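You operate a simulated robot arm through the tools that you are given. There is no shell and no other tool. Be economical: measure what you need, move in short steps, check, and stop when the job is done.

You are at the controls of a simulated robot arm. One attempt, no reset.

## Task
Take the blue tin and leave it on the grey slip. Then put the green bottle on the top of the bench away on the top of the white wall shelf. Then close the ink drawer. Then shut the spares door. Then press the copies button of the printer three times. Then take the folded red sock on the navy runner of the bed and put it away on the top of the dresser. Then pull the games door open. Do these in the order given. Set down upright: blue tin, green bottle.

The check looks at the end state, three seconds after you hand in, the way a careful person would. Anything else that was tipped, shoved, dropped, spilled or broken makes it a failure.

## Robot
A 7-joint arm with a fingered hand on a trunk, on a base that drives. Base frame: it is fixed to the floor where the robot stands at the start and does not move with it; the origin is under the middle of the robot, x ahead of it, y to its left, z up. Lengths are in m, angles in degrees, forces in N, time in s.
Its first joint turns from -69.0 to 172.0 degrees. Places, roughly: blue tin [0.5, 0, 0.75]; copies button of the printer [0.2, -1.6, 0.9]; folded red sock (9x5x4 cm) [-1.5, -3, 0.6]; games door [-3.8, -0.6, 0.4]; green bottle (6x6x20 cm) [0.6, -0.3, 0.8]; grey slip [0.5, -0.25, 0.75]; ink drawer [0.1, -1.1, 0.6]; spares door [-0.1, -1.8, 0.3]; top of the dresser [-1.4, 0.3, 0.8]; top of the white wall shelf (15x78 cm) [-0.36, 0.42, 1.44]. Payload 3.4 kg.
The TCP is the grasp point between the finger pads, 0.025 m short of the fingertips. In the tool frame z runs along the fingers and y along their closing line. The gripper opens to 0.088 m. The gripper's body begins 0.029 m behind the TCP. The gripper is a hand of 4 fingers: y runs from the thumb to the fingers, the wrist lies at [-0.013, -0.097, -0.162] in the tool frame, and closing takes about 1.5 s.
Orientation is told as [roll, pitch, yaw] about the base's x, y, z axes, in that order, counted from this pose: with the fingers straight down and the wrist toward the robot, the tool's x, y and z point along [0, 1, 0], [1, 0, 0] and [0, 0, -1] of the base frame.

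## Interface
- The arm moves only by the tool drive_tool. Its argument "rows" is a list of rows, each a list of 6 numbers: the shift along the base's x, y, z in m, then the turn, a rotation vector about the base's x, y, z in degrees. In form: [[dx, dy, dz, rx, ry, rz], ...]. A call has 1 to 8 rows; each row is the pose to reach, as a shift and turn from the pose commanded when the call began. "gripper" is the opening, from 0 (shut) to 1 (fully open), set as the call begins (left out, the last holds). Each row takes 0.2 s and may step no farther than 0.05 m and 8.6 degrees from the row before; otherwise, or with a gripper value out of range, the whole call is refused. A pose out of reach is approached as far as the arm can. The call stops where the force on the tool passes 40 N (or 10 N more than at its start, if that is more) or the arm is blocked; 0.2 s more then pass. The fingers move at their own pace (about 0.108 m/s each) and stop on an object; they squeeze with about 23 N. The grip force told is the motor's: it shows also when the fingers shut on nothing. Time passes only in rows, and 0.2 s behind the last, so rows that repeat a pose let the fingers close. It gives the time, the measured TCP pose, the force on the tool (base axes), the opening and the grip force at its end, in the units of the frame above (readings bear some noise), with the torque about the TCP (base axes, N m) and any sound that the robot's microphone picked up.
- Cameras (640 x 400 px; columns grow to the right, rows downward): "scene" is now at [0.0629, 0.0643, 1.2599]; the picture's right is [0.98, -0.20, 0.00], its down [-0.17, -0.86, -0.48] and it looks along [0.10, 0.47, -0.88] (base axes); focal length 214 px, centre (320, 200). "wrist" rides on the gripper at [0.064, -0.083, -0.098] in the tool frame; the picture's right is [-0.62, 0.37, -0.69], its down [-0.71, -0.63, 0.30] and it looks along [-0.32, 0.68, 0.65] (tool axes); focal length 265 px, centre (320, 200). There is no depth. A picture from a camera that has moved, and an enlarged one, comes with that camera's place and axes in the base frame and with its lens.
- snapshot(camera): a new picture of that camera. It takes no simulated time.
- move_column(by): slides the trunk up (or, below 0, down) by that many m; the arm and the scene camera ride with it, the base frame stays. It gives what a move gives, with no picture.
- roll_base(legs): drives the robot by 1 to 6 legs, each [ahead, left, turn to the left] in m, m and degrees, along the robot's own axes; the way and the turn of a leg run together, so that a leg with both is an arc; at most 1.5 m and 180 degrees a leg. The arm and the cameras ride along, it lands a little off, and it stops where it bumps. It gives what a move gives.
- set_grasp(shape): the hand has 4 fingers and takes this shape, open, in about a second: jaw (thumb against the fingers, like two jaws); tri (thumb and two fingers); tip (a fingertip pinch); poke (one finger out to press); point (the index stretched); flat (the hand flat); cup (the hand cupped); fist (a fist). The gripper value then closes the fingers along that shape, each until it touches; the sizes above hold for jaw. It gives what a move gives, with no picture.
- head_to(pan, tilt): turns the head with the scene camera to pan (to the left, within 86 degrees either way) and tilt (down, from -29 to 69), counted from straight ahead of the robot. It gives what a move gives.
- close_up(camera, box): a new picture of the part [left, top, right, bottom] of that camera's present view, enlarged. It takes no simulated time.
- finish_job(): hands the job in; it is judged then, once.

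Go step by step. Nothing tells you exact positions but the pictures and the camera data: compare them with the known pose of the tool, close in by small moves and look again before you grip or let go. The budget is 165 turns and 128 pictures, counting those below and the enlarged ones. Unless the task says otherwise, let go and move clear before handing in, and close with one line.

The tools are called after "Emit:" as a command line: name --pt "numbers of a row" for each row, then --argument value for the rest, lists and objects as JSON in quotes. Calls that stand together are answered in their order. drive_tool: Moves the arm, as the interface text tells. Its arguments: {"type":"object","properties":{"rows":{"type":"array"},"gripper":{"type":"number"}},"required":["rows"]} The other tools are called the same way: move_column (by) slides the trunk up or down; set_grasp (shape) gives the hand a shape; roll_base (legs) drives the base; head_to (pan, tilt) turns the head that bears the scene camera; snapshot (camera) takes a picture; close_up (camera, box) takes an enlarged picture of a part of a camera's view; finish_job () hands the job in.

At the start:

```text
time_s: 0.0
position: [0.5084, -0.2073, 1.0006]
orientation: [0.0, 0.0, 0.1]
force: [-0.1, 0.8, -0.4]
torque: [0.0, -0.04, 0.04]
gripper_width: 0.0878
grip_force: 0.1
shape: jaw
trunk travel left (down, up): [-0.6, 0.24]
robot x, y, heading: [0.0008, 0.0007, -0.2]
head pan, tilt: [78.7, 61.1]
```

scene: 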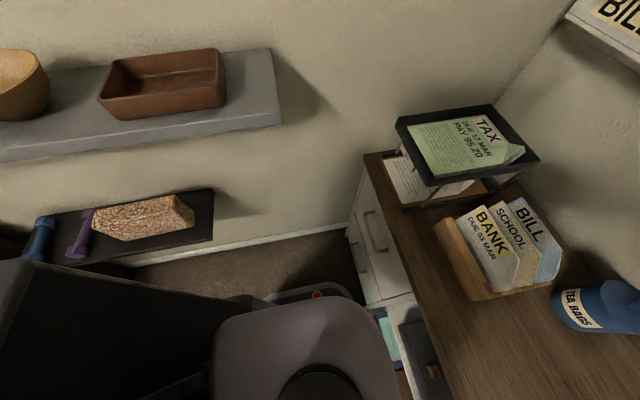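
wrist: 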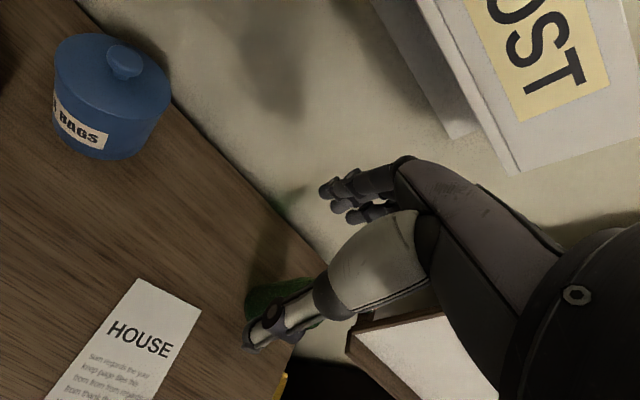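

I see the head camera facing left; the bench with a blue tin is ahead. I'll turn the head to the bench to see the tin, slip and bottle.

Emit:
head_to --pan 0 --tilt 50

Emit:
snapshot --camera "scene"

```text
time_s: 1.5
position: [0.508, -0.207, 0.9989]
orientation: [0.5, 0.0, -0.1]
force: [0.2, 0.3, 0.6]
torque: [0.0, 0.03, 0.02]
gripper_width: 0.0876
grip_force: 0.2
shape: jaw
trunk travel left (down, up): [-0.6, 0.24]
robot x, y, heading: [-0.0018, 0.0032, 0.1]
head pan, tilt: [0.0, 50.0]
```

```text
125 pictures are left
camera scene: at [0.1171, 0.0415, 1.2761], right [0.52, -0.85, 0.0], down [-0.63, -0.39, -0.67], along [0.57, 0.35, -0.75], focal length 214 px, centre (320, 200)
```

scene: 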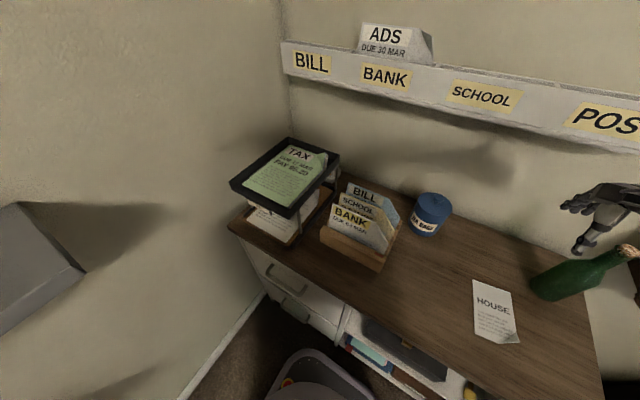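

The head was still turning; the tin, slip ("HOUSE") and green bottle are visible. I'll look again farther right.

Emit:
head_to --pan -10 --tilt 50

```text
time_s: 2.2
position: [0.5083, -0.2089, 0.9992]
orientation: [0.5, 0.0, -0.1]
force: [1.3, -0.1, -0.1]
torque: [0.04, 0.0, -0.01]
gripper_width: 0.0876
grip_force: 0.0
shape: jaw
trunk travel left (down, up): [-0.6, 0.24]
robot x, y, heading: [0.0017, 0.0027, -0.0]
head pan, tilt: [-10.0, 50.0]
```

Now I take the picture of the bench.

Emit:
snapshot --camera "scene"

```text
124 pictures are left
camera scene: at [0.1176, 0.0413, 1.2769], right [0.52, -0.85, 0.0], down [-0.63, -0.39, -0.67], along [0.57, 0.35, -0.74], focal length 214 px, centre (320, 200)
```

scene: 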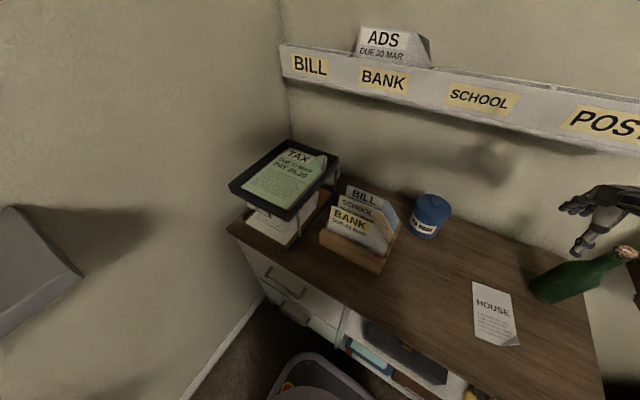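

The camera did not turn with the last command. I test with a bigger turn.

Emit:
head_to --pan -45 --tilt 45

Emit:
drive_tool --pt "0 0 0 0 0 0" --pt "0 0 0 0 0 0"

Emit:
snapshot --camera "scene"

```text
time_s: 3.2
position: [0.5082, -0.2083, 0.999]
orientation: [0.5, 0.0, 0.0]
force: [-1.3, -0.4, -0.7]
torque: [0.02, 0.0, -0.03]
gripper_width: 0.0879
grip_force: 0.0
shape: jaw
trunk travel left (down, up): [-0.6, 0.24]
robot x, y, heading: [-0.0011, 0.003, -0.0]
head pan, tilt: [-45.0, 45.0]
```

```text
time_s: 3.9
position: [0.508, -0.2068, 0.9994]
orientation: [0.5, 0.0, -0.1]
force: [-0.6, -0.4, -0.4]
torque: [0.0, 0.02, -0.02]
gripper_width: 0.0878
grip_force: 0.1
shape: jaw
trunk travel left (down, up): [-0.6, 0.24]
robot x, y, heading: [-0.0018, 0.0015, 0.0]
head pan, tilt: [-45.0, 45.0]
```

```text
123 pictures are left
camera scene: at [0.1224, 0.0406, 1.2834], right [0.49, -0.87, 0.0], down [-0.6, -0.33, -0.73], along [0.64, 0.36, -0.68], focal length 214 px, centre (320, 200)
```

scene: 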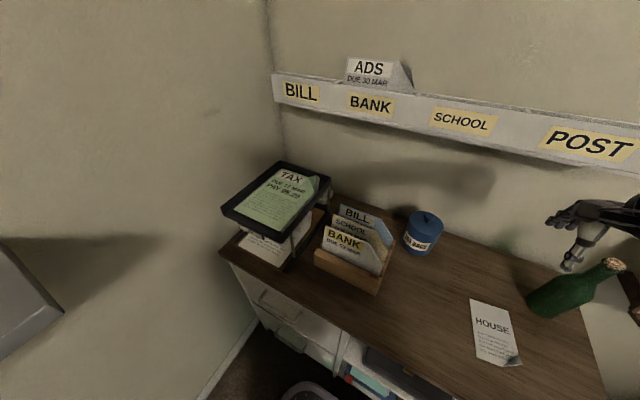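

The head is stopped near 30° left by the raised arm, but the view covers the bench. I'll enlarge to see tin, slip and bottle.

Emit:
close_up --camera "scene" --box '[380, 180, 640, 380]'

Emit:
close_up --camera "wrist" --box '[0, 0, 340, 400]'

```text
2.00 times, centred on (510, 280) of scene
camera zoom: at [0.1224, 0.0406, 1.2834], right [0.49, -0.87, 0.0], down [-0.6, -0.33, -0.73], along [0.64, 0.36, -0.68], focal length 429 px, centre (-60, 40)
```

zoom: 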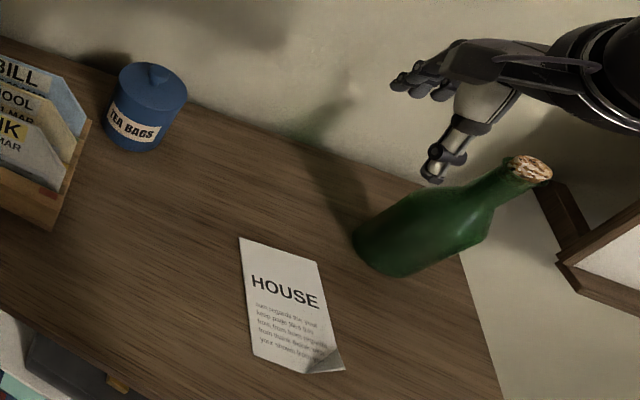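

```text
1.00 times, centred on (170, 200) of wrist (not enlarged: the box is as wide or as high as the picture)
camera zoom: at [0.4243, -0.1431, 1.097], right [0.37, -0.63, 0.69], down [-0.63, -0.71, -0.31], along [0.68, -0.32, -0.66], focal length 265 px, centre (470, 200)
```

zoom: 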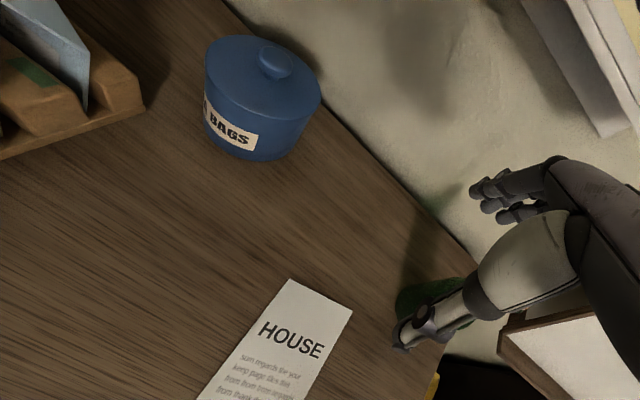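

The bench top is about z 0.747; tin at about (0.61, −0.01), slip centre about (0.44, −0.22). I move above the tin's front with the hand yawed 45° so fingers clear the wall and the organiser, then look.

Emit:
drive_tool --pt "0.0 0.03 0 0 0 7.5" --pt "0.01 0.06 0 0 0 15" --pt "0.02 0.09 0 0 0 22.5" --pt "0.03 0.12 -0.01 0 0 30" --pt "0.04 0.15 -0.02 0 0 37.5" --pt "0.05 0.18 -0.03 0 0 45" --pt "0.06 0.19 -0.03 0 0 45" --gripper 1

Emit:
snapshot --camera "wrist"

Emit:
snapshot --camera "scene"

```text
time_s: 5.5
position: [0.5671, -0.0162, 0.9693]
orientation: [0.0, 0.1, 45.1]
force: [0.2, -0.1, 0.6]
torque: [0.0, -0.03, 0.0]
gripper_width: 0.0879
grip_force: 0.0
shape: jaw
trunk travel left (down, up): [-0.6, 0.24]
robot x, y, heading: [0.0001, 0.0005, -0.1]
head pan, tilt: [-45.0, 45.0]
```

```text
120 pictures are left
camera wrist: at [0.463, -0.0283, 1.0666], right [0.7, -0.18, 0.69], down [0.06, -0.95, -0.3], along [0.71, 0.25, -0.65], focal length 265 px, centre (320, 200)
```

wrist: 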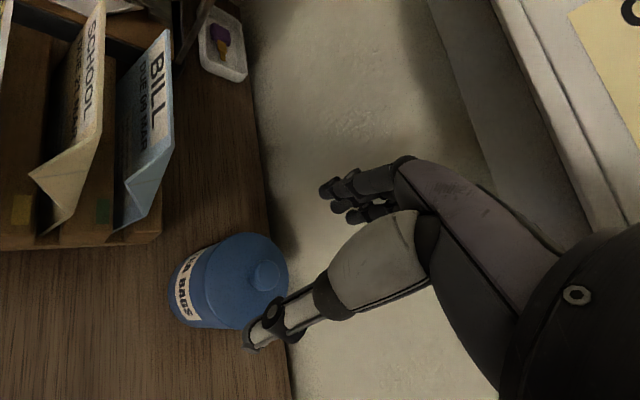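

```text
119 pictures are left
camera scene: at [0.1078, -0.0571, 1.2806], right [-0.71, -0.71, 0.0], down [-0.5, 0.5, -0.71], along [0.5, -0.5, -0.71], focal length 214 px, centre (320, 200)
```

scene: 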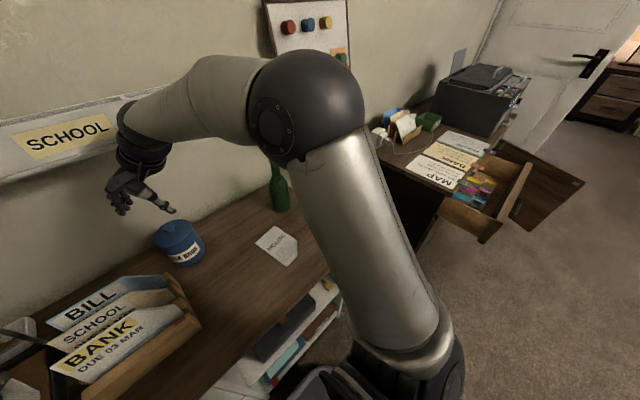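

The head is free now and the printer station is visible too. I enlarge the tin in both views to measure its diameter.

Emit:
close_up --camera "scene" --box '[100, 170, 260, 290]'

Emit:
close_up --camera "wrist" --box '[140, 210, 340, 370]'

```text
3.33 times, centred on (180, 230) of scene
camera zoom: at [0.1078, -0.0571, 1.2806], right [-0.71, -0.71, 0.0], down [-0.5, 0.5, -0.71], along [0.5, -0.5, -0.71], focal length 715 px, centre (787, 100)
```

zoom: 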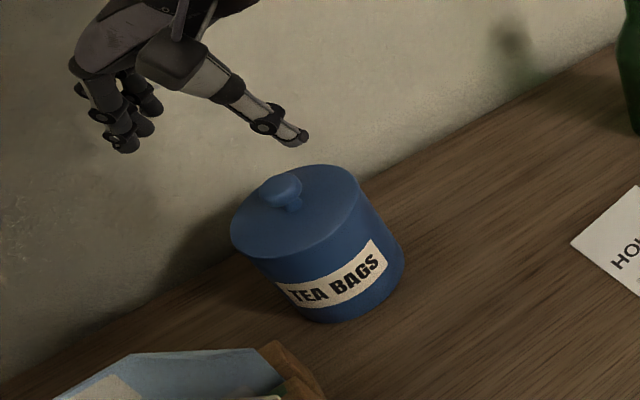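

```text
2.50 times, centred on (240, 290) of wrist
camera zoom: at [0.463, -0.0283, 1.0666], right [0.7, -0.18, 0.69], down [0.06, -0.95, -0.3], along [0.71, 0.25, -0.65], focal length 664 px, centre (520, -25)
```

zoom: 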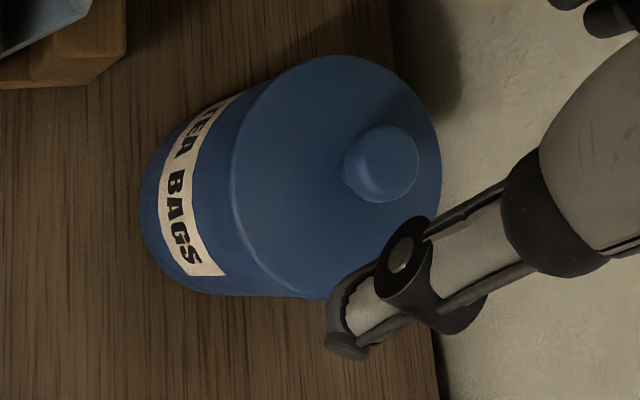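

The tin is about 9 cm wide, so I'll grip its knob, at about (0.606, −0.022, 0.855). I go above it with the hand half open.

Emit:
drive_tool --pt "0.02 -0.003 -0.02 0 0 0" --pt "0.039 -0.006 -0.04 0 0 0" --pt "0.039 -0.006 -0.06 0 0 0" --gripper 0.7

Emit:
close_up --camera "wrist" --box '[140, 170, 460, 370]'

Emit:
close_up --camera "scene" --box '[100, 140, 260, 240]'

```text
time_s: 6.2
position: [0.6088, -0.0226, 0.9099]
orientation: [0.0, 0.1, 45.0]
force: [0.6, 0.1, -0.3]
torque: [0.01, 0.0, -0.02]
gripper_width: 0.0618
grip_force: 0.0
shape: jaw
trunk travel left (down, up): [-0.6, 0.24]
robot x, y, heading: [-0.0009, 0.0002, 0.0]
head pan, tilt: [-45.0, 45.0]
```

```text
2.00 times, centred on (300, 270) of wrist
camera zoom: at [0.5028, -0.0357, 1.0062], right [0.7, -0.18, 0.69], down [0.06, -0.95, -0.3], along [0.71, 0.25, -0.65], focal length 531 px, centre (360, 60)
```

zoom: 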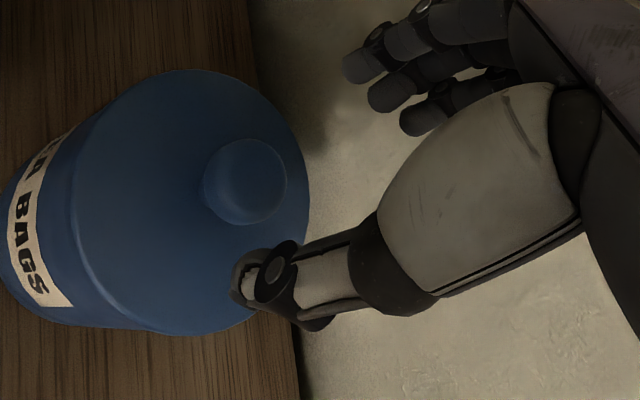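

```text
4.00 times, centred on (180, 190) of scene
camera zoom: at [0.1078, -0.0575, 1.2806], right [-0.71, -0.71, 0.0], down [-0.5, 0.5, -0.71], along [0.5, -0.5, -0.71], focal length 858 px, centre (880, 240)
```

zoom: 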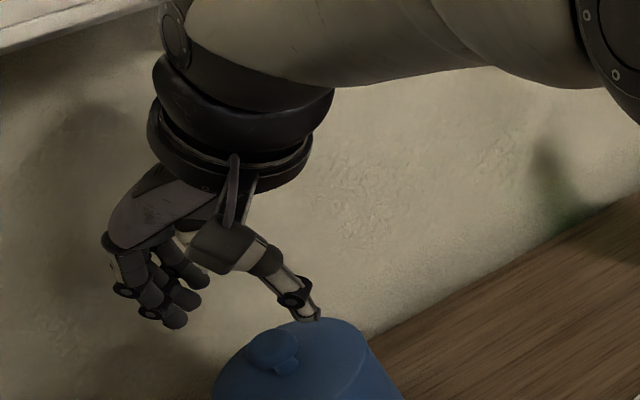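

The knob lies right under the TCP. I descend 4 cm so the fingertips flank the knob, then close.

Emit:
drive_tool --pt "0 0 -0.02 0 0 0" --pt "0 0 -0.03 0 0 0" --pt "0 0 -0.038 0 0 0"

Emit:
close_up --camera "wrist" --box '[140, 170, 460, 370]'

Emit:
close_up --camera "scene" --box '[100, 140, 260, 240]'

```text
time_s: 7.0
position: [0.6069, -0.0226, 0.8709]
orientation: [0.0, 0.0, 45.0]
force: [0.4, 0.6, 0.4]
torque: [0.01, -0.03, 0.0]
gripper_width: 0.0617
grip_force: 0.0
shape: jaw
trunk travel left (down, up): [-0.6, 0.24]
robot x, y, heading: [0.0001, 0.0017, 0.1]
head pan, tilt: [-45.0, 45.0]
```

```text
2.00 times, centred on (300, 270) of wrist
camera zoom: at [0.5023, -0.0356, 0.9678], right [0.7, -0.18, 0.69], down [0.06, -0.95, -0.3], along [0.71, 0.25, -0.65], focal length 531 px, centre (360, 60)
```

zoom: 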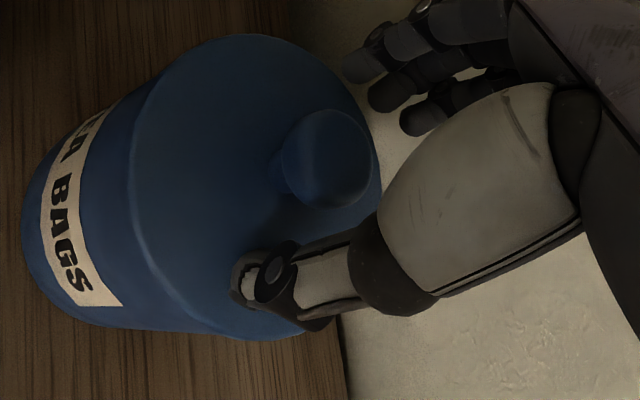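

```text
4.00 times, centred on (180, 190) of scene
camera zoom: at [0.1079, -0.0575, 1.2806], right [-0.71, -0.71, 0.0], down [-0.5, 0.5, -0.71], along [0.5, -0.5, -0.71], focal length 858 px, centre (880, 240)
```

zoom: 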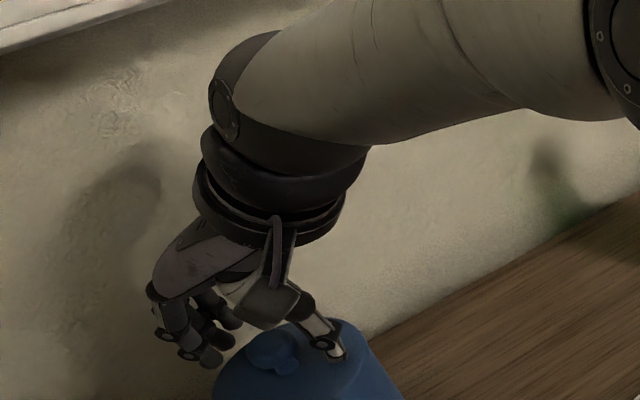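

Tips are at the knob's sides without contact. I lower a few millimetres more and close.

Emit:
drive_tool --pt "0 0 -0.004 0 0 0" --pt "0 0 -0.007 0 0 0"

Emit:
drive_tool --pt "0 0 0 0 0 0" --pt "0 0 0 0 0 0" --pt "0 0 0 0 0 0" --pt "0 0 0 0 0 0" --pt "0 0 0 0 0 0" --pt "0 0 0 0 0 0" --pt "0 0 0 0 0 0" --gripper 0

Emit:
close_up --camera "wrist" --box '[140, 170, 460, 370]'

```text
time_s: 7.7
position: [0.6066, -0.0222, 0.8662]
orientation: [-0.1, -0.2, 44.9]
force: [0.8, 0.2, 8.5]
torque: [-0.25, 0.19, -0.02]
gripper_width: 0.0616
grip_force: 0.1
shape: jaw
trunk travel left (down, up): [-0.6, 0.24]
robot x, y, heading: [-0.003, 0.0037, -0.2]
head pan, tilt: [-45.0, 45.0]
```

```text
time_s: 9.2
position: [0.6045, -0.0244, 0.8686]
orientation: [-0.1, -0.3, 44.9]
force: [-1.0, -6.2, 24.7]
torque: [0.26, -0.03, -0.05]
gripper_width: 0.02
grip_force: 22.5
shape: jaw
trunk travel left (down, up): [-0.6, 0.24]
robot x, y, heading: [0.0021, -0.0009, -0.3]
head pan, tilt: [-45.0, 45.0]
```

```text
2.00 times, centred on (300, 270) of wrist
camera zoom: at [0.4989, -0.0367, 0.9643], right [0.69, -0.18, 0.7], down [0.06, -0.95, -0.31], along [0.72, 0.25, -0.65], focal length 531 px, centre (360, 60)
```

zoom: 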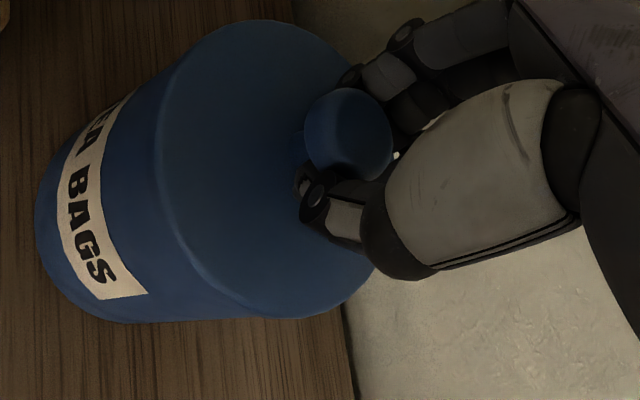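

The hand holds the knob's neck (2 cm). I lift gently and look.

Emit:
drive_tool --pt "0 0 0.01 0 0 0" --pt "0 0 0.03 0 0 0" --pt "0 0 0.05 0 0 0"

Emit:
snapshot --camera "scene"

```text
time_s: 10.1
position: [0.6068, -0.0222, 0.9126]
orientation: [0.0, 0.1, 45.0]
force: [0.7, 0.1, -0.2]
torque: [-0.02, -0.02, 0.05]
gripper_width: 0.0177
grip_force: 22.8
shape: jaw
trunk travel left (down, up): [-0.6, 0.24]
robot x, y, heading: [-0.0004, -0.0016, 0.0]
head pan, tilt: [-45.0, 45.0]
heard: snap
```

```text
111 pictures are left
camera scene: at [0.1078, -0.0572, 1.2805], right [-0.71, -0.71, 0.0], down [-0.5, 0.5, -0.71], along [0.5, -0.5, -0.71], focal length 214 px, centre (320, 200)
```

scene: 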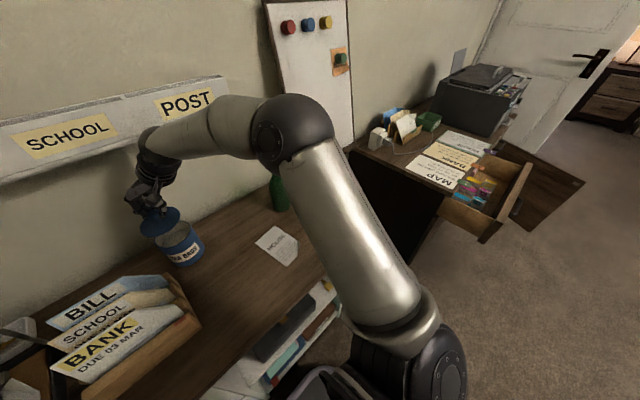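

The lid came off with a snap: it is a separate part. I'll check how it hangs, then set it straight back on.

Emit:
close_up --camera "scene" --box '[110, 170, 250, 280]'

Emit:
close_up --camera "wrist" --box '[100, 100, 500, 400]'

```text
3.64 times, centred on (180, 225) of scene
camera zoom: at [0.1078, -0.0572, 1.2805], right [-0.71, -0.71, 0.0], down [-0.5, 0.5, -0.71], along [0.5, -0.5, -0.71], focal length 780 px, centre (829, 109)
```

zoom: 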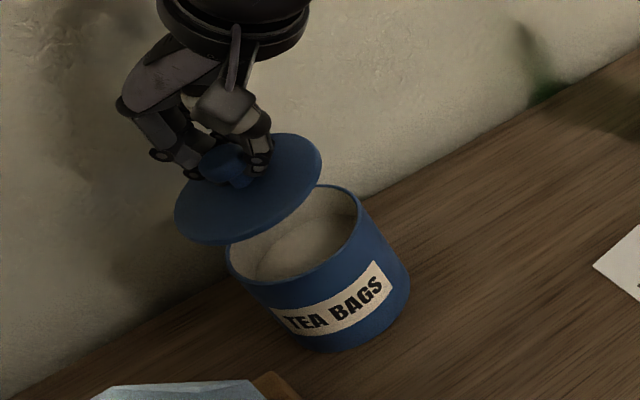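

```text
1.33 times, centred on (300, 250) of wrist
camera zoom: at [0.5025, -0.0351, 1.0109], right [0.7, -0.18, 0.69], down [0.06, -0.95, -0.3], along [0.71, 0.25, -0.66], focal length 354 px, centre (347, 133)
```

zoom: 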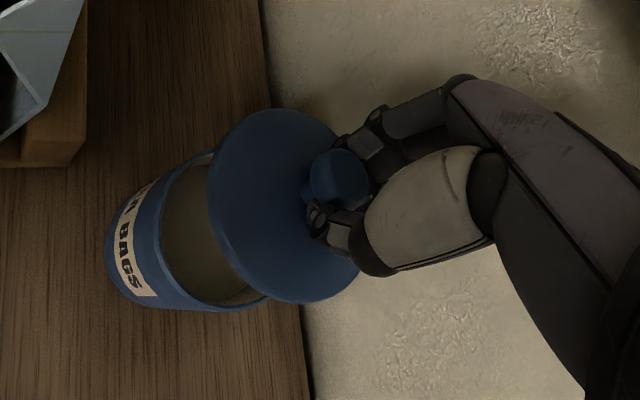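

The lid hangs level and straight above. I lower it straight back onto the tin and press lightly.

Emit:
drive_tool --pt "0 0 -0.02 0 0 0" --pt "0 0 -0.035 0 0 0" --pt "0 0 -0.044 0 0 0" --pt "0 0 -0.05 0 0 0" --pt "0 0 -0.055 0 0 0" --pt "0 0 -0.055 0 0 0"

Emit:
close_up --camera "scene" --box '[110, 170, 250, 280]'

```text
time_s: 11.3
position: [0.6102, -0.0215, 0.8722]
orientation: [-0.5, -1.4, 44.7]
force: [-2.2, -0.4, 20.7]
torque: [0.53, -0.1, 0.03]
gripper_width: 0.0194
grip_force: 23.2
shape: jaw
trunk travel left (down, up): [-0.6, 0.24]
robot x, y, heading: [-0.001, -0.0015, 0.1]
head pan, tilt: [-45.0, 45.0]
stopped in row 6: the force on the tool passed its limit (the readings are from after the stop); the commanded pose is now the measured one
```

```text
3.64 times, centred on (180, 225) of scene
camera zoom: at [0.1049, -0.0574, 1.2808], right [-0.71, -0.71, 0.0], down [-0.5, 0.5, -0.71], along [0.5, -0.5, -0.71], focal length 780 px, centre (829, 109)
```

zoom: 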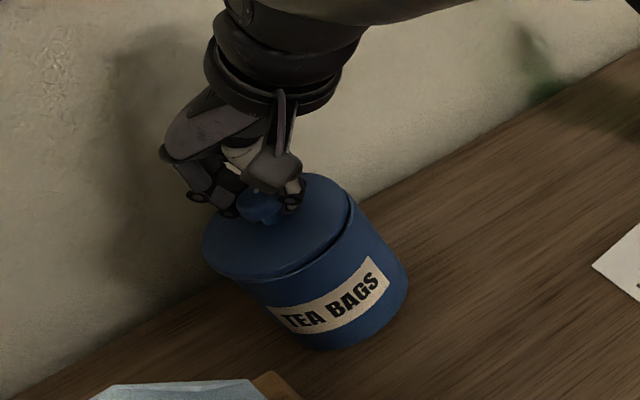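

The lid rests, but is shifted a little from the body. I look from the wrist to measure the shift.

Emit:
close_up --camera "wrist" --box '[100, 150, 420, 350]'

Emit:
close_up --camera "scene" --box '[145, 200, 215, 260]'

```text
2.00 times, centred on (260, 250) of wrist
camera zoom: at [0.5027, -0.0345, 0.9661], right [0.68, -0.19, 0.71], down [0.06, -0.95, -0.31], along [0.73, 0.26, -0.63], focal length 531 px, centre (440, 100)
```

zoom: 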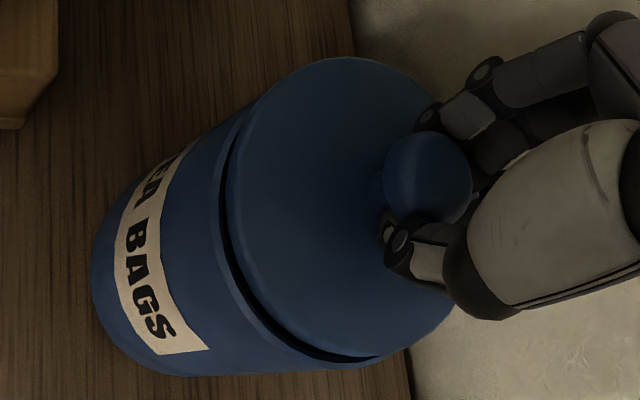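

```text
6.67 times, centred on (180, 230) of scene
camera zoom: at [0.1049, -0.0574, 1.2808], right [-0.71, -0.71, 0.0], down [-0.5, 0.5, -0.71], along [0.5, -0.5, -0.71], focal length 1430 px, centre (1253, 0)
```

zoom: 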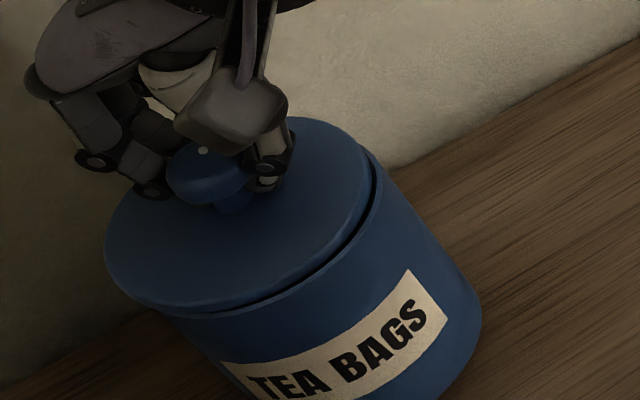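

The lid must go about 5 mm toward −x and 3 mm toward −y. I lift a touch, shift, level, and press again.

Emit:
drive_tool --pt "0 0 0.006 0.5 1.4 0" --pt "-0.003 -0.002 0.006 0.5 1.4 0" --pt "-0.0055 -0.003 0.006 0.5 1.4 0" --pt "-0.0055 -0.003 0.0 0.5 1.4 0"

Emit:
close_up --camera "wrist" --box '[100, 150, 420, 350]'

Emit:
close_up --camera "scene" --box '[145, 200, 215, 260]'

```text
time_s: 12.3
position: [0.603, -0.0247, 0.87]
orientation: [0.8, -0.6, 44.7]
force: [2.5, -0.1, 21.9]
torque: [0.82, -0.36, -0.04]
gripper_width: 0.0195
grip_force: 23.5
shape: jaw
trunk travel left (down, up): [-0.6, 0.24]
robot x, y, heading: [-0.0027, -0.002, 0.1]
head pan, tilt: [-45.0, 45.0]
```

```text
2.00 times, centred on (260, 250) of wrist
camera zoom: at [0.4988, -0.039, 0.9674], right [0.7, -0.19, 0.69], down [0.05, -0.95, -0.32], along [0.71, 0.26, -0.65], focal length 531 px, centre (440, 100)
```

zoom: 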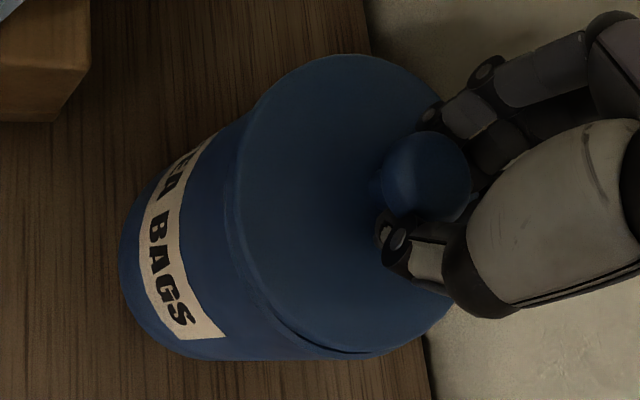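

```text
6.67 times, centred on (180, 230) of scene
camera zoom: at [0.1044, -0.0574, 1.2812], right [-0.71, -0.71, 0.0], down [-0.5, 0.5, -0.71], along [0.5, -0.5, -0.71], focal length 1430 px, centre (1253, 0)
```

zoom: 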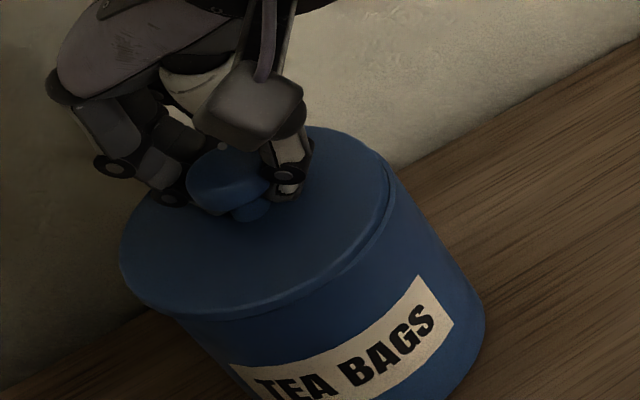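

Nearly seated; a slight gap remains on the −y side. I shift 3 mm more to −y and press harder.

Emit:
drive_tool --pt "0 0 0.003 0 0 0" --pt "0 -0.003 0.003 0 0 0" --pt "0 -0.003 -0.002 -1.5 0 0" --pt "0 -0.003 -0.006 -1.5 0 0"

Emit:
close_up --camera "wrist" --box '[100, 150, 420, 350]'

Emit:
close_up --camera "scene" --box '[145, 200, 215, 260]'

```text
time_s: 13.3
position: [0.6032, -0.0275, 0.8679]
orientation: [-0.3, 0.3, 44.6]
force: [2.5, 1.4, 35.2]
torque: [0.8, -0.24, -0.07]
gripper_width: 0.0193
grip_force: 22.7
shape: jaw
trunk travel left (down, up): [-0.6, 0.24]
robot x, y, heading: [-0.0021, -0.0004, 0.0]
head pan, tilt: [-45.0, 45.0]
heard: snap
```

```text
2.00 times, centred on (260, 250) of wrist
camera zoom: at [0.4978, -0.0385, 0.964], right [0.7, -0.18, 0.7], down [0.05, -0.95, -0.3], along [0.72, 0.24, -0.65], focal length 531 px, centre (440, 100)
```

zoom: 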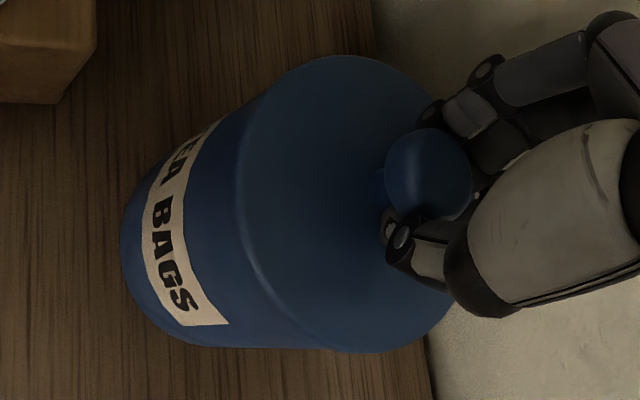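

```text
6.67 times, centred on (180, 230) of scene
camera zoom: at [0.102, -0.0568, 1.2815], right [-0.71, -0.71, 0.0], down [-0.5, 0.5, -0.71], along [0.5, -0.5, -0.7], focal length 1430 px, centre (1253, 0)
```

zoom: 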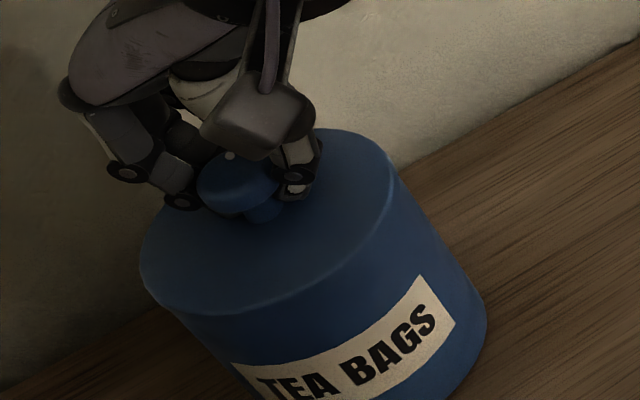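

A snap: the lid is seated again flush. The lid can't carry the tin, so I'll release the knob, rise, and try to take the body, which is about 8.6 cm wide, with the hand fully open.

Emit:
drive_tool --pt "0 0 0.004 0 0 0" --pt "0 0 0.004 0 0 0" --pt "0 0 0.004 0 0 0" --pt "0 0 0.02 0 0 0" --pt "0 0 0.05 0 0 0" --pt "0 0 0.05 0 0 0" --pt "0 0 0.05 0 0 0" --gripper 1

Emit:
close_up --camera "wrist" --box '[100, 150, 420, 350]'

Emit:
close_up --camera "scene" --box '[110, 170, 250, 280]'

```text
time_s: 14.9
position: [0.6045, -0.0284, 0.9105]
orientation: [0.0, 0.9, 44.8]
force: [-0.5, -0.1, -0.1]
torque: [0.05, 0.03, 0.0]
gripper_width: 0.0876
grip_force: 0.1
shape: jaw
trunk travel left (down, up): [-0.6, 0.24]
robot x, y, heading: [-0.0019, 0.0021, 0.0]
head pan, tilt: [-45.0, 45.0]
```

```text
2.00 times, centred on (260, 250) of wrist
camera zoom: at [0.5004, -0.0387, 1.0088], right [0.71, -0.17, 0.69], down [0.05, -0.95, -0.29], along [0.71, 0.24, -0.67], focal length 531 px, centre (440, 100)
```

zoom: 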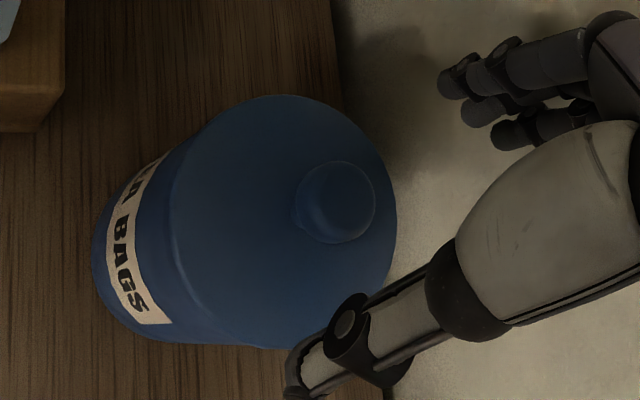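

```text
3.64 times, centred on (180, 225) of scene
camera zoom: at [0.1074, -0.0574, 1.2806], right [-0.71, -0.71, 0.0], down [-0.5, 0.5, -0.71], along [0.5, -0.5, -0.71], focal length 780 px, centre (829, 109)
```

zoom: 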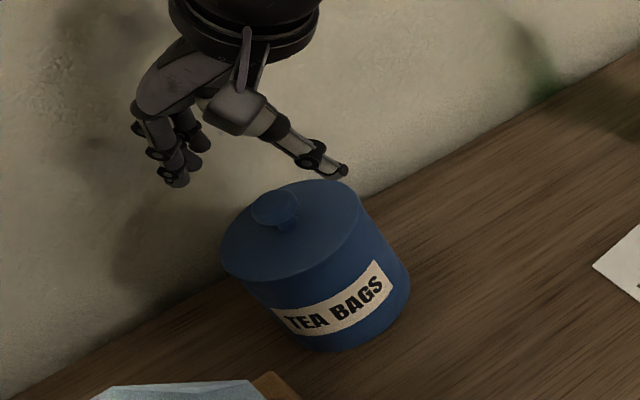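

The body is about as wide as the full opening. I centre on the knob (5 mm toward +y) and descend in small steps, watching for contact.

Emit:
drive_tool --pt "0 0.005 0 0 -0.9 0" --pt "0 0.005 -0.02 0 -0.9 0" --pt "0 0.005 -0.035 0 -0.9 0" --pt "0 0.005 -0.044 0 -0.9 0" --pt "0 0.005 -0.05 0 -0.9 0"

Emit:
close_up --camera "wrist" --box '[100, 150, 420, 350]'

Emit:
close_up --camera "scene" --box '[130, 180, 230, 260]'

```text
time_s: 16.1
position: [0.6041, -0.0244, 0.8591]
orientation: [-0.7, 0.4, 44.7]
force: [-0.2, -0.4, 0.3]
torque: [-0.04, 0.03, -0.01]
gripper_width: 0.0879
grip_force: 0.1
shape: jaw
trunk travel left (down, up): [-0.6, 0.24]
robot x, y, heading: [0.0039, -0.0032, 0.2]
head pan, tilt: [-45.0, 45.0]
```

```text
2.00 times, centred on (260, 250) of wrist
camera zoom: at [0.4993, -0.0344, 0.9564], right [0.69, -0.17, 0.7], down [0.06, -0.95, -0.29], along [0.72, 0.24, -0.65], focal length 531 px, centre (440, 100)
```

zoom: 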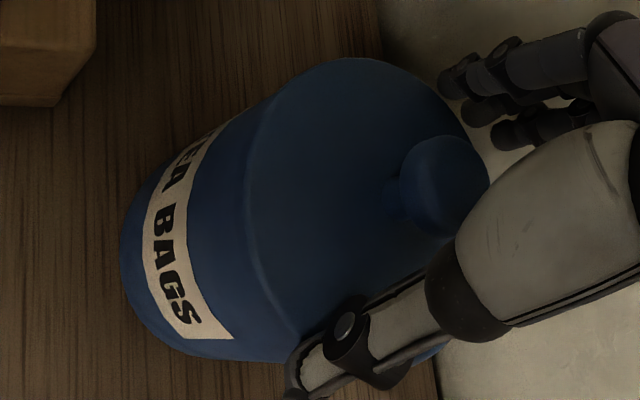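

```text
5.00 times, centred on (180, 220) of scene
camera zoom: at [0.1076, -0.0575, 1.2806], right [-0.71, -0.71, 0.0], down [-0.5, 0.5, -0.71], along [0.5, -0.5, -0.71], focal length 1072 px, centre (1020, 100)
```

zoom: 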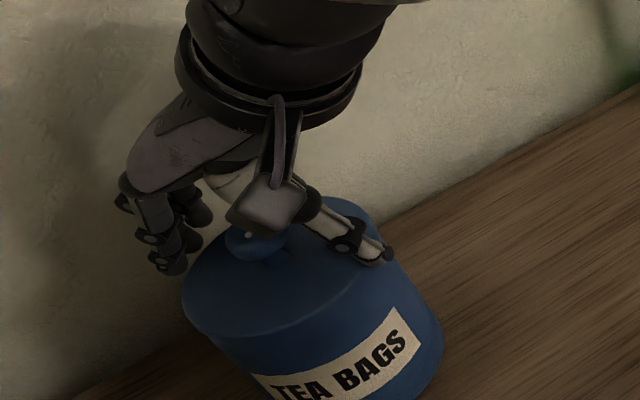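

No contact with tips below the lid's rim: the hand fits. I go 20 mm lower and close.

Emit:
drive_tool --pt "0 0 -0.006 0 0 0" --pt "0 0 -0.012 0 0 0" --pt "0 0 -0.018 0 0 0" --pt "0 0 -0.021 0 0 0"

Emit:
close_up --camera "scene" --box '[130, 180, 230, 260]'

```text
time_s: 17.1
position: [0.6028, -0.0236, 0.843]
orientation: [-0.8, 0.0, 44.7]
force: [0.7, -1.6, 15.0]
torque: [-0.24, 0.27, 0.02]
gripper_width: 0.0881
grip_force: 0.1
shape: jaw
trunk travel left (down, up): [-0.6, 0.24]
robot x, y, heading: [-0.0018, 0.0019, -0.0]
head pan, tilt: [-45.0, 45.0]
```

```text
5.00 times, centred on (180, 220) of scene
camera zoom: at [0.1048, -0.0573, 1.2811], right [-0.71, -0.71, 0.0], down [-0.5, 0.5, -0.71], along [0.5, -0.5, -0.71], focal length 1072 px, centre (1020, 100)
```

zoom: 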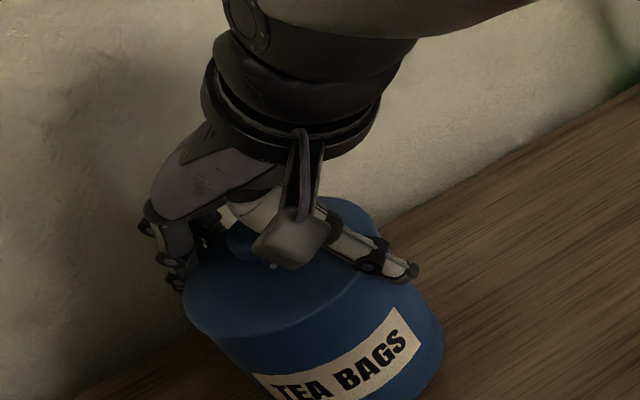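

The palm touches the knob; tips are 2 cm below the rim. I back off 3 mm and close.

Emit:
drive_tool --pt "0 0 0.003 0 0 0" --pt "0 0 0.003 0 0 0" --pt "0 0 0.003 0 0 0" --pt "0 0 0.003 0 0 0" --pt "0 0 0.003 0 0 0" --pt "0 0 0.003 0 0 0" --gripper 0

Emit:
close_up --camera "scene" --box '[130, 180, 230, 260]'

Emit:
close_up --camera "wrist" --box '[100, 150, 420, 350]'

```text
time_s: 18.5
position: [0.603, -0.0238, 0.842]
orientation: [-0.7, 0.2, 44.8]
force: [-2.8, -3.5, 8.8]
torque: [-0.3, 0.3, 0.0]
gripper_width: 0.0761
grip_force: 23.0
shape: jaw
trunk travel left (down, up): [-0.6, 0.24]
robot x, y, heading: [-0.0035, 0.0015, -0.1]
head pan, tilt: [-45.0, 45.0]
```

```text
5.00 times, centred on (180, 220) of scene
camera zoom: at [0.1056, -0.0579, 1.2808], right [-0.71, -0.71, 0.0], down [-0.5, 0.5, -0.71], along [0.5, -0.5, -0.71], focal length 1072 px, centre (1020, 100)
```

zoom: 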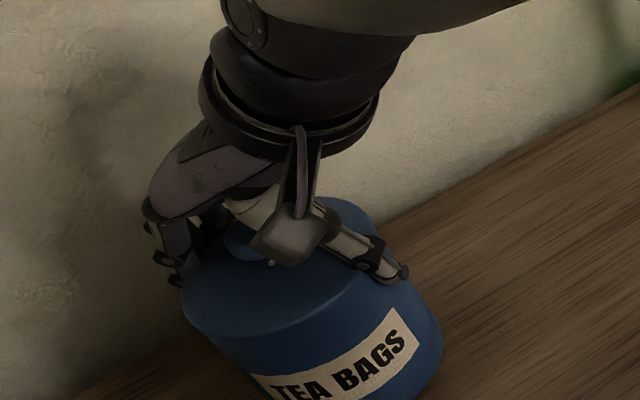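

```text
2.00 times, centred on (260, 250) of wrist
camera zoom: at [0.498, -0.0347, 0.9394], right [0.69, -0.17, 0.7], down [0.06, -0.95, -0.29], along [0.72, 0.24, -0.65], focal length 531 px, centre (440, 100)
```

zoom: 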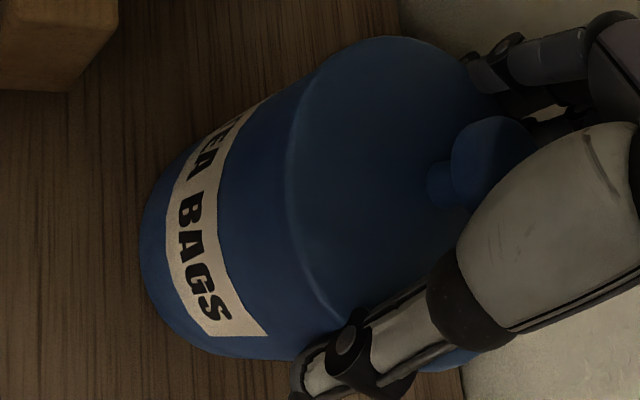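

The body is gripped at 7.6 cm. I lift slightly and check that the whole tin comes.

Emit:
drive_tool --pt "0 0 0.008 0 0 0" --pt "0 0 0.016 0 0 0" --pt "0 0 0.03 0 0 0"

Emit:
snapshot --camera "scene"

```text
time_s: 19.3
position: [0.6049, -0.0233, 0.8718]
orientation: [-0.6, 0.4, 44.8]
force: [0.0, 0.1, -1.6]
torque: [0.0, 0.01, -0.01]
gripper_width: 0.0752
grip_force: 22.6
shape: jaw
trunk travel left (down, up): [-0.6, 0.24]
robot x, y, heading: [-0.0012, 0.0007, -0.1]
head pan, tilt: [-45.0, 45.0]
heard: snap
```

```text
94 pictures are left
camera scene: at [0.1079, -0.0574, 1.2805], right [-0.71, -0.71, 0.0], down [-0.5, 0.5, -0.71], along [0.5, -0.5, -0.71], focal length 214 px, centre (320, 200)
```

scene: 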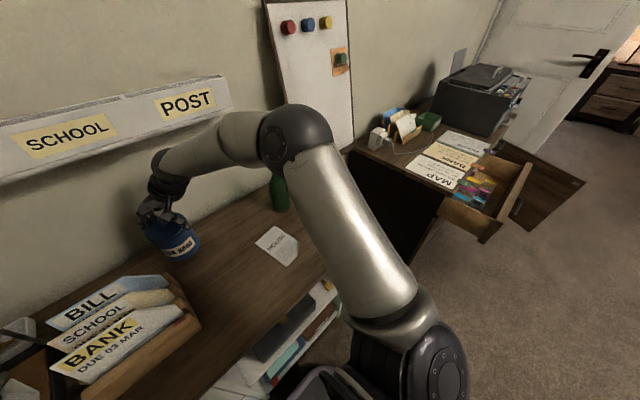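

A snap again; I look closely at what was lifted.

Emit:
close_up --camera "scene" --box '[130, 180, 230, 270]'

```text
4.44 times, centred on (180, 225) of scene
camera zoom: at [0.1079, -0.0574, 1.2805], right [-0.71, -0.71, 0.0], down [-0.5, 0.5, -0.71], along [0.5, -0.5, -0.71], focal length 953 px, centre (942, 89)
```

zoom: 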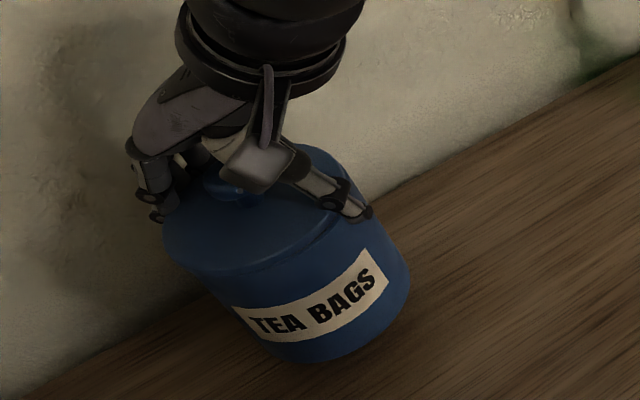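

The whole tin seems to be up. I check the lid seam from the wrist.

Emit:
close_up --camera "wrist" --box '[100, 150, 420, 350]'

```text
2.00 times, centred on (260, 250) of wrist
camera zoom: at [0.5001, -0.0338, 0.9683], right [0.7, -0.17, 0.7], down [0.06, -0.95, -0.29], along [0.72, 0.24, -0.65], focal length 531 px, centre (440, 100)
```

zoom: 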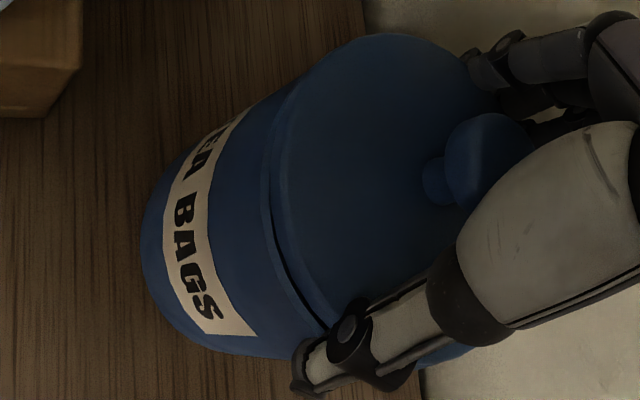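

The tin is held, with the lid slightly popped. I carry it low and gently to above the slip (about 0.436, −0.219).

Emit:
drive_tool --pt "-0.02 -0.024 0 0 0 0" --pt "-0.045 -0.054 0 0 0 0" --pt "-0.07 -0.084 0 0 0 0" --pt "-0.095 -0.113 0 0 0 0" --pt "-0.12 -0.142 0 0 0 0" --pt "-0.145 -0.17 0 0 0 0" --pt "-0.16 -0.188 0 0 0 0" --pt "-0.168 -0.196 0 0 0 0"

Emit:
snapshot --camera "scene"

Emit:
snapshot --camera "wrist"

```text
time_s: 21.1
position: [0.4398, -0.2149, 0.8699]
orientation: [-0.1, 0.7, 45.2]
force: [1.0, 0.3, -2.9]
torque: [0.0, -0.02, 0.0]
gripper_width: 0.0748
grip_force: 22.6
shape: jaw
out of reach, approached as far as the arm can: row 8
trunk travel left (down, up): [-0.6, 0.24]
robot x, y, heading: [-0.0004, -0.0029, -0.2]
head pan, tilt: [-45.0, 45.0]
```

```text
91 pictures are left
camera scene: at [0.108, -0.0575, 1.2805], right [-0.71, -0.71, 0.0], down [-0.5, 0.5, -0.71], along [0.5, -0.5, -0.71], focal length 214 px, centre (320, 200)
```

scene: 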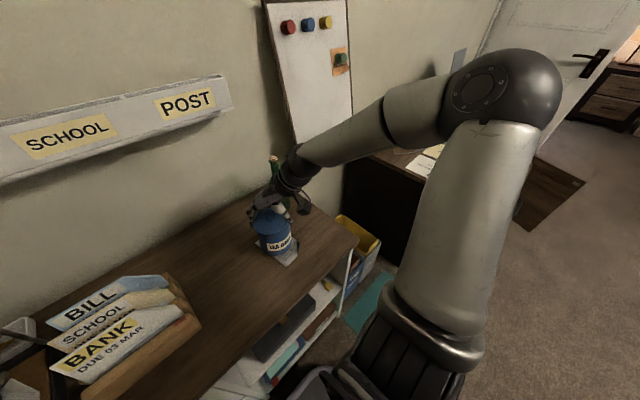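

```text
90 pictures are left
camera wrist: at [0.3347, -0.2266, 0.9684], right [0.7, -0.17, 0.69], down [0.06, -0.95, -0.3], along [0.71, 0.25, -0.66], focal length 265 px, centre (320, 200)
```

wrist: 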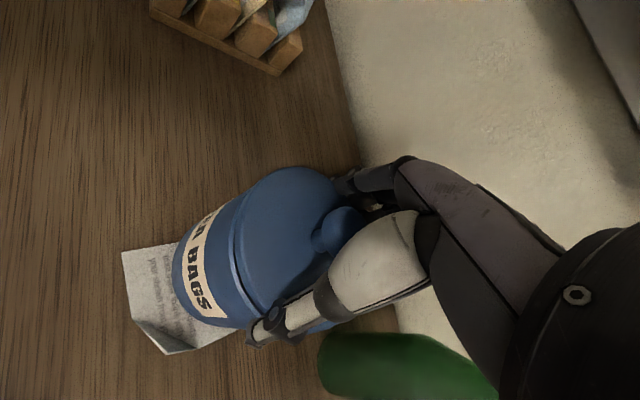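

The tin is right over the slip. I lower it until contact.

Emit:
drive_tool --pt "0 0 -0.01 0 0 0" --pt "0 0 -0.02 0 0 0" --pt "0 0 -0.025 0 0 0" --pt "0 0 -0.029 0 0 0"

Emit:
close_up --camera "wrist" --box '[60, 120, 460, 370]'

```text
time_s: 22.1
position: [0.4379, -0.218, 0.8458]
orientation: [-1.0, 0.2, 44.6]
force: [4.2, 1.5, 18.6]
torque: [-0.43, 0.36, 0.0]
gripper_width: 0.0752
grip_force: 23.0
shape: jaw
trunk travel left (down, up): [-0.6, 0.24]
robot x, y, heading: [0.001, -0.0028, -0.1]
head pan, tilt: [-45.0, 45.0]
```

```text
1.60 times, centred on (260, 245) of wrist
camera zoom: at [0.3312, -0.2289, 0.942], right [0.69, -0.17, 0.7], down [0.06, -0.95, -0.29], along [0.72, 0.24, -0.65], focal length 425 px, centre (416, 128)
```

zoom: 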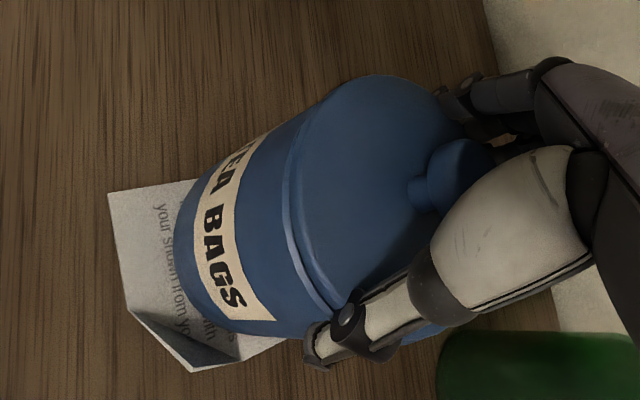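

The tin stands on the slip. I release and rise straight up.

Emit:
drive_tool --pt "0 0 0.002 0 0 0" --pt "0 0 0.002 0 0 0" --pt "0 0 0.002 0 0 0" --pt "0 0 0.02 0 0 0" --pt "0 0 0.05 0 0 0" --pt "0 0 0.08 0 0 0" --gripper 1

Emit:
close_up --camera "wrist" --box '[60, 120, 460, 370]'

Emit:
close_up --camera "scene" --box '[220, 180, 340, 290]'

```text
time_s: 23.5
position: [0.4373, -0.2188, 0.9228]
orientation: [-0.7, 0.2, 44.8]
force: [0.3, -0.7, -0.7]
torque: [0.0, 0.01, 0.01]
gripper_width: 0.0879
grip_force: 0.0
shape: jaw
trunk travel left (down, up): [-0.6, 0.24]
robot x, y, heading: [0.0016, -0.0013, 0.1]
head pan, tilt: [-45.0, 45.0]
```

```text
1.60 times, centred on (260, 245) of wrist
camera zoom: at [0.3309, -0.2301, 1.0197], right [0.69, -0.17, 0.7], down [0.06, -0.95, -0.29], along [0.72, 0.24, -0.65], focal length 425 px, centre (416, 128)
```

zoom: 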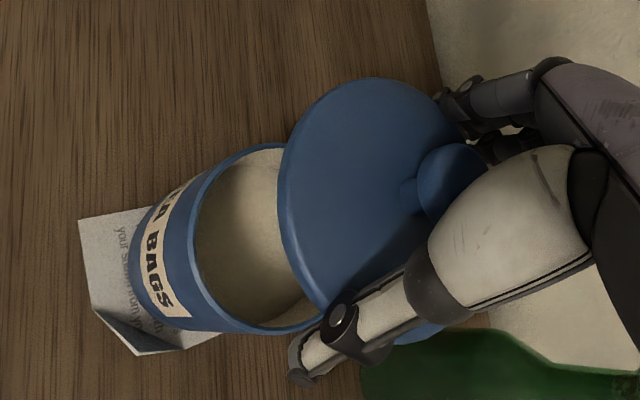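

```text
3.64 times, centred on (280, 235) of scene
camera zoom: at [0.1074, -0.0568, 1.2806], right [-0.71, -0.71, 0.0], down [-0.5, 0.5, -0.71], along [0.5, -0.5, -0.71], focal length 780 px, centre (466, 73)
```

zoom: 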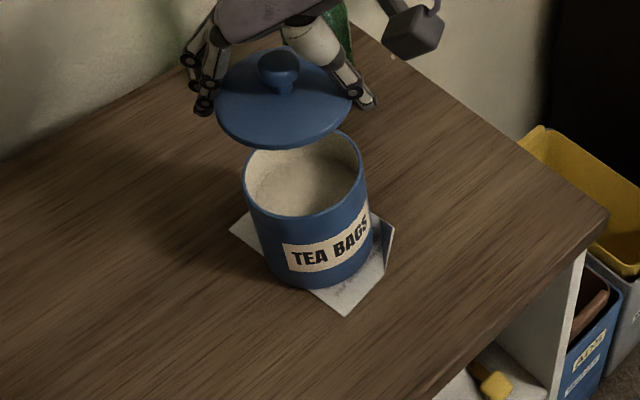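

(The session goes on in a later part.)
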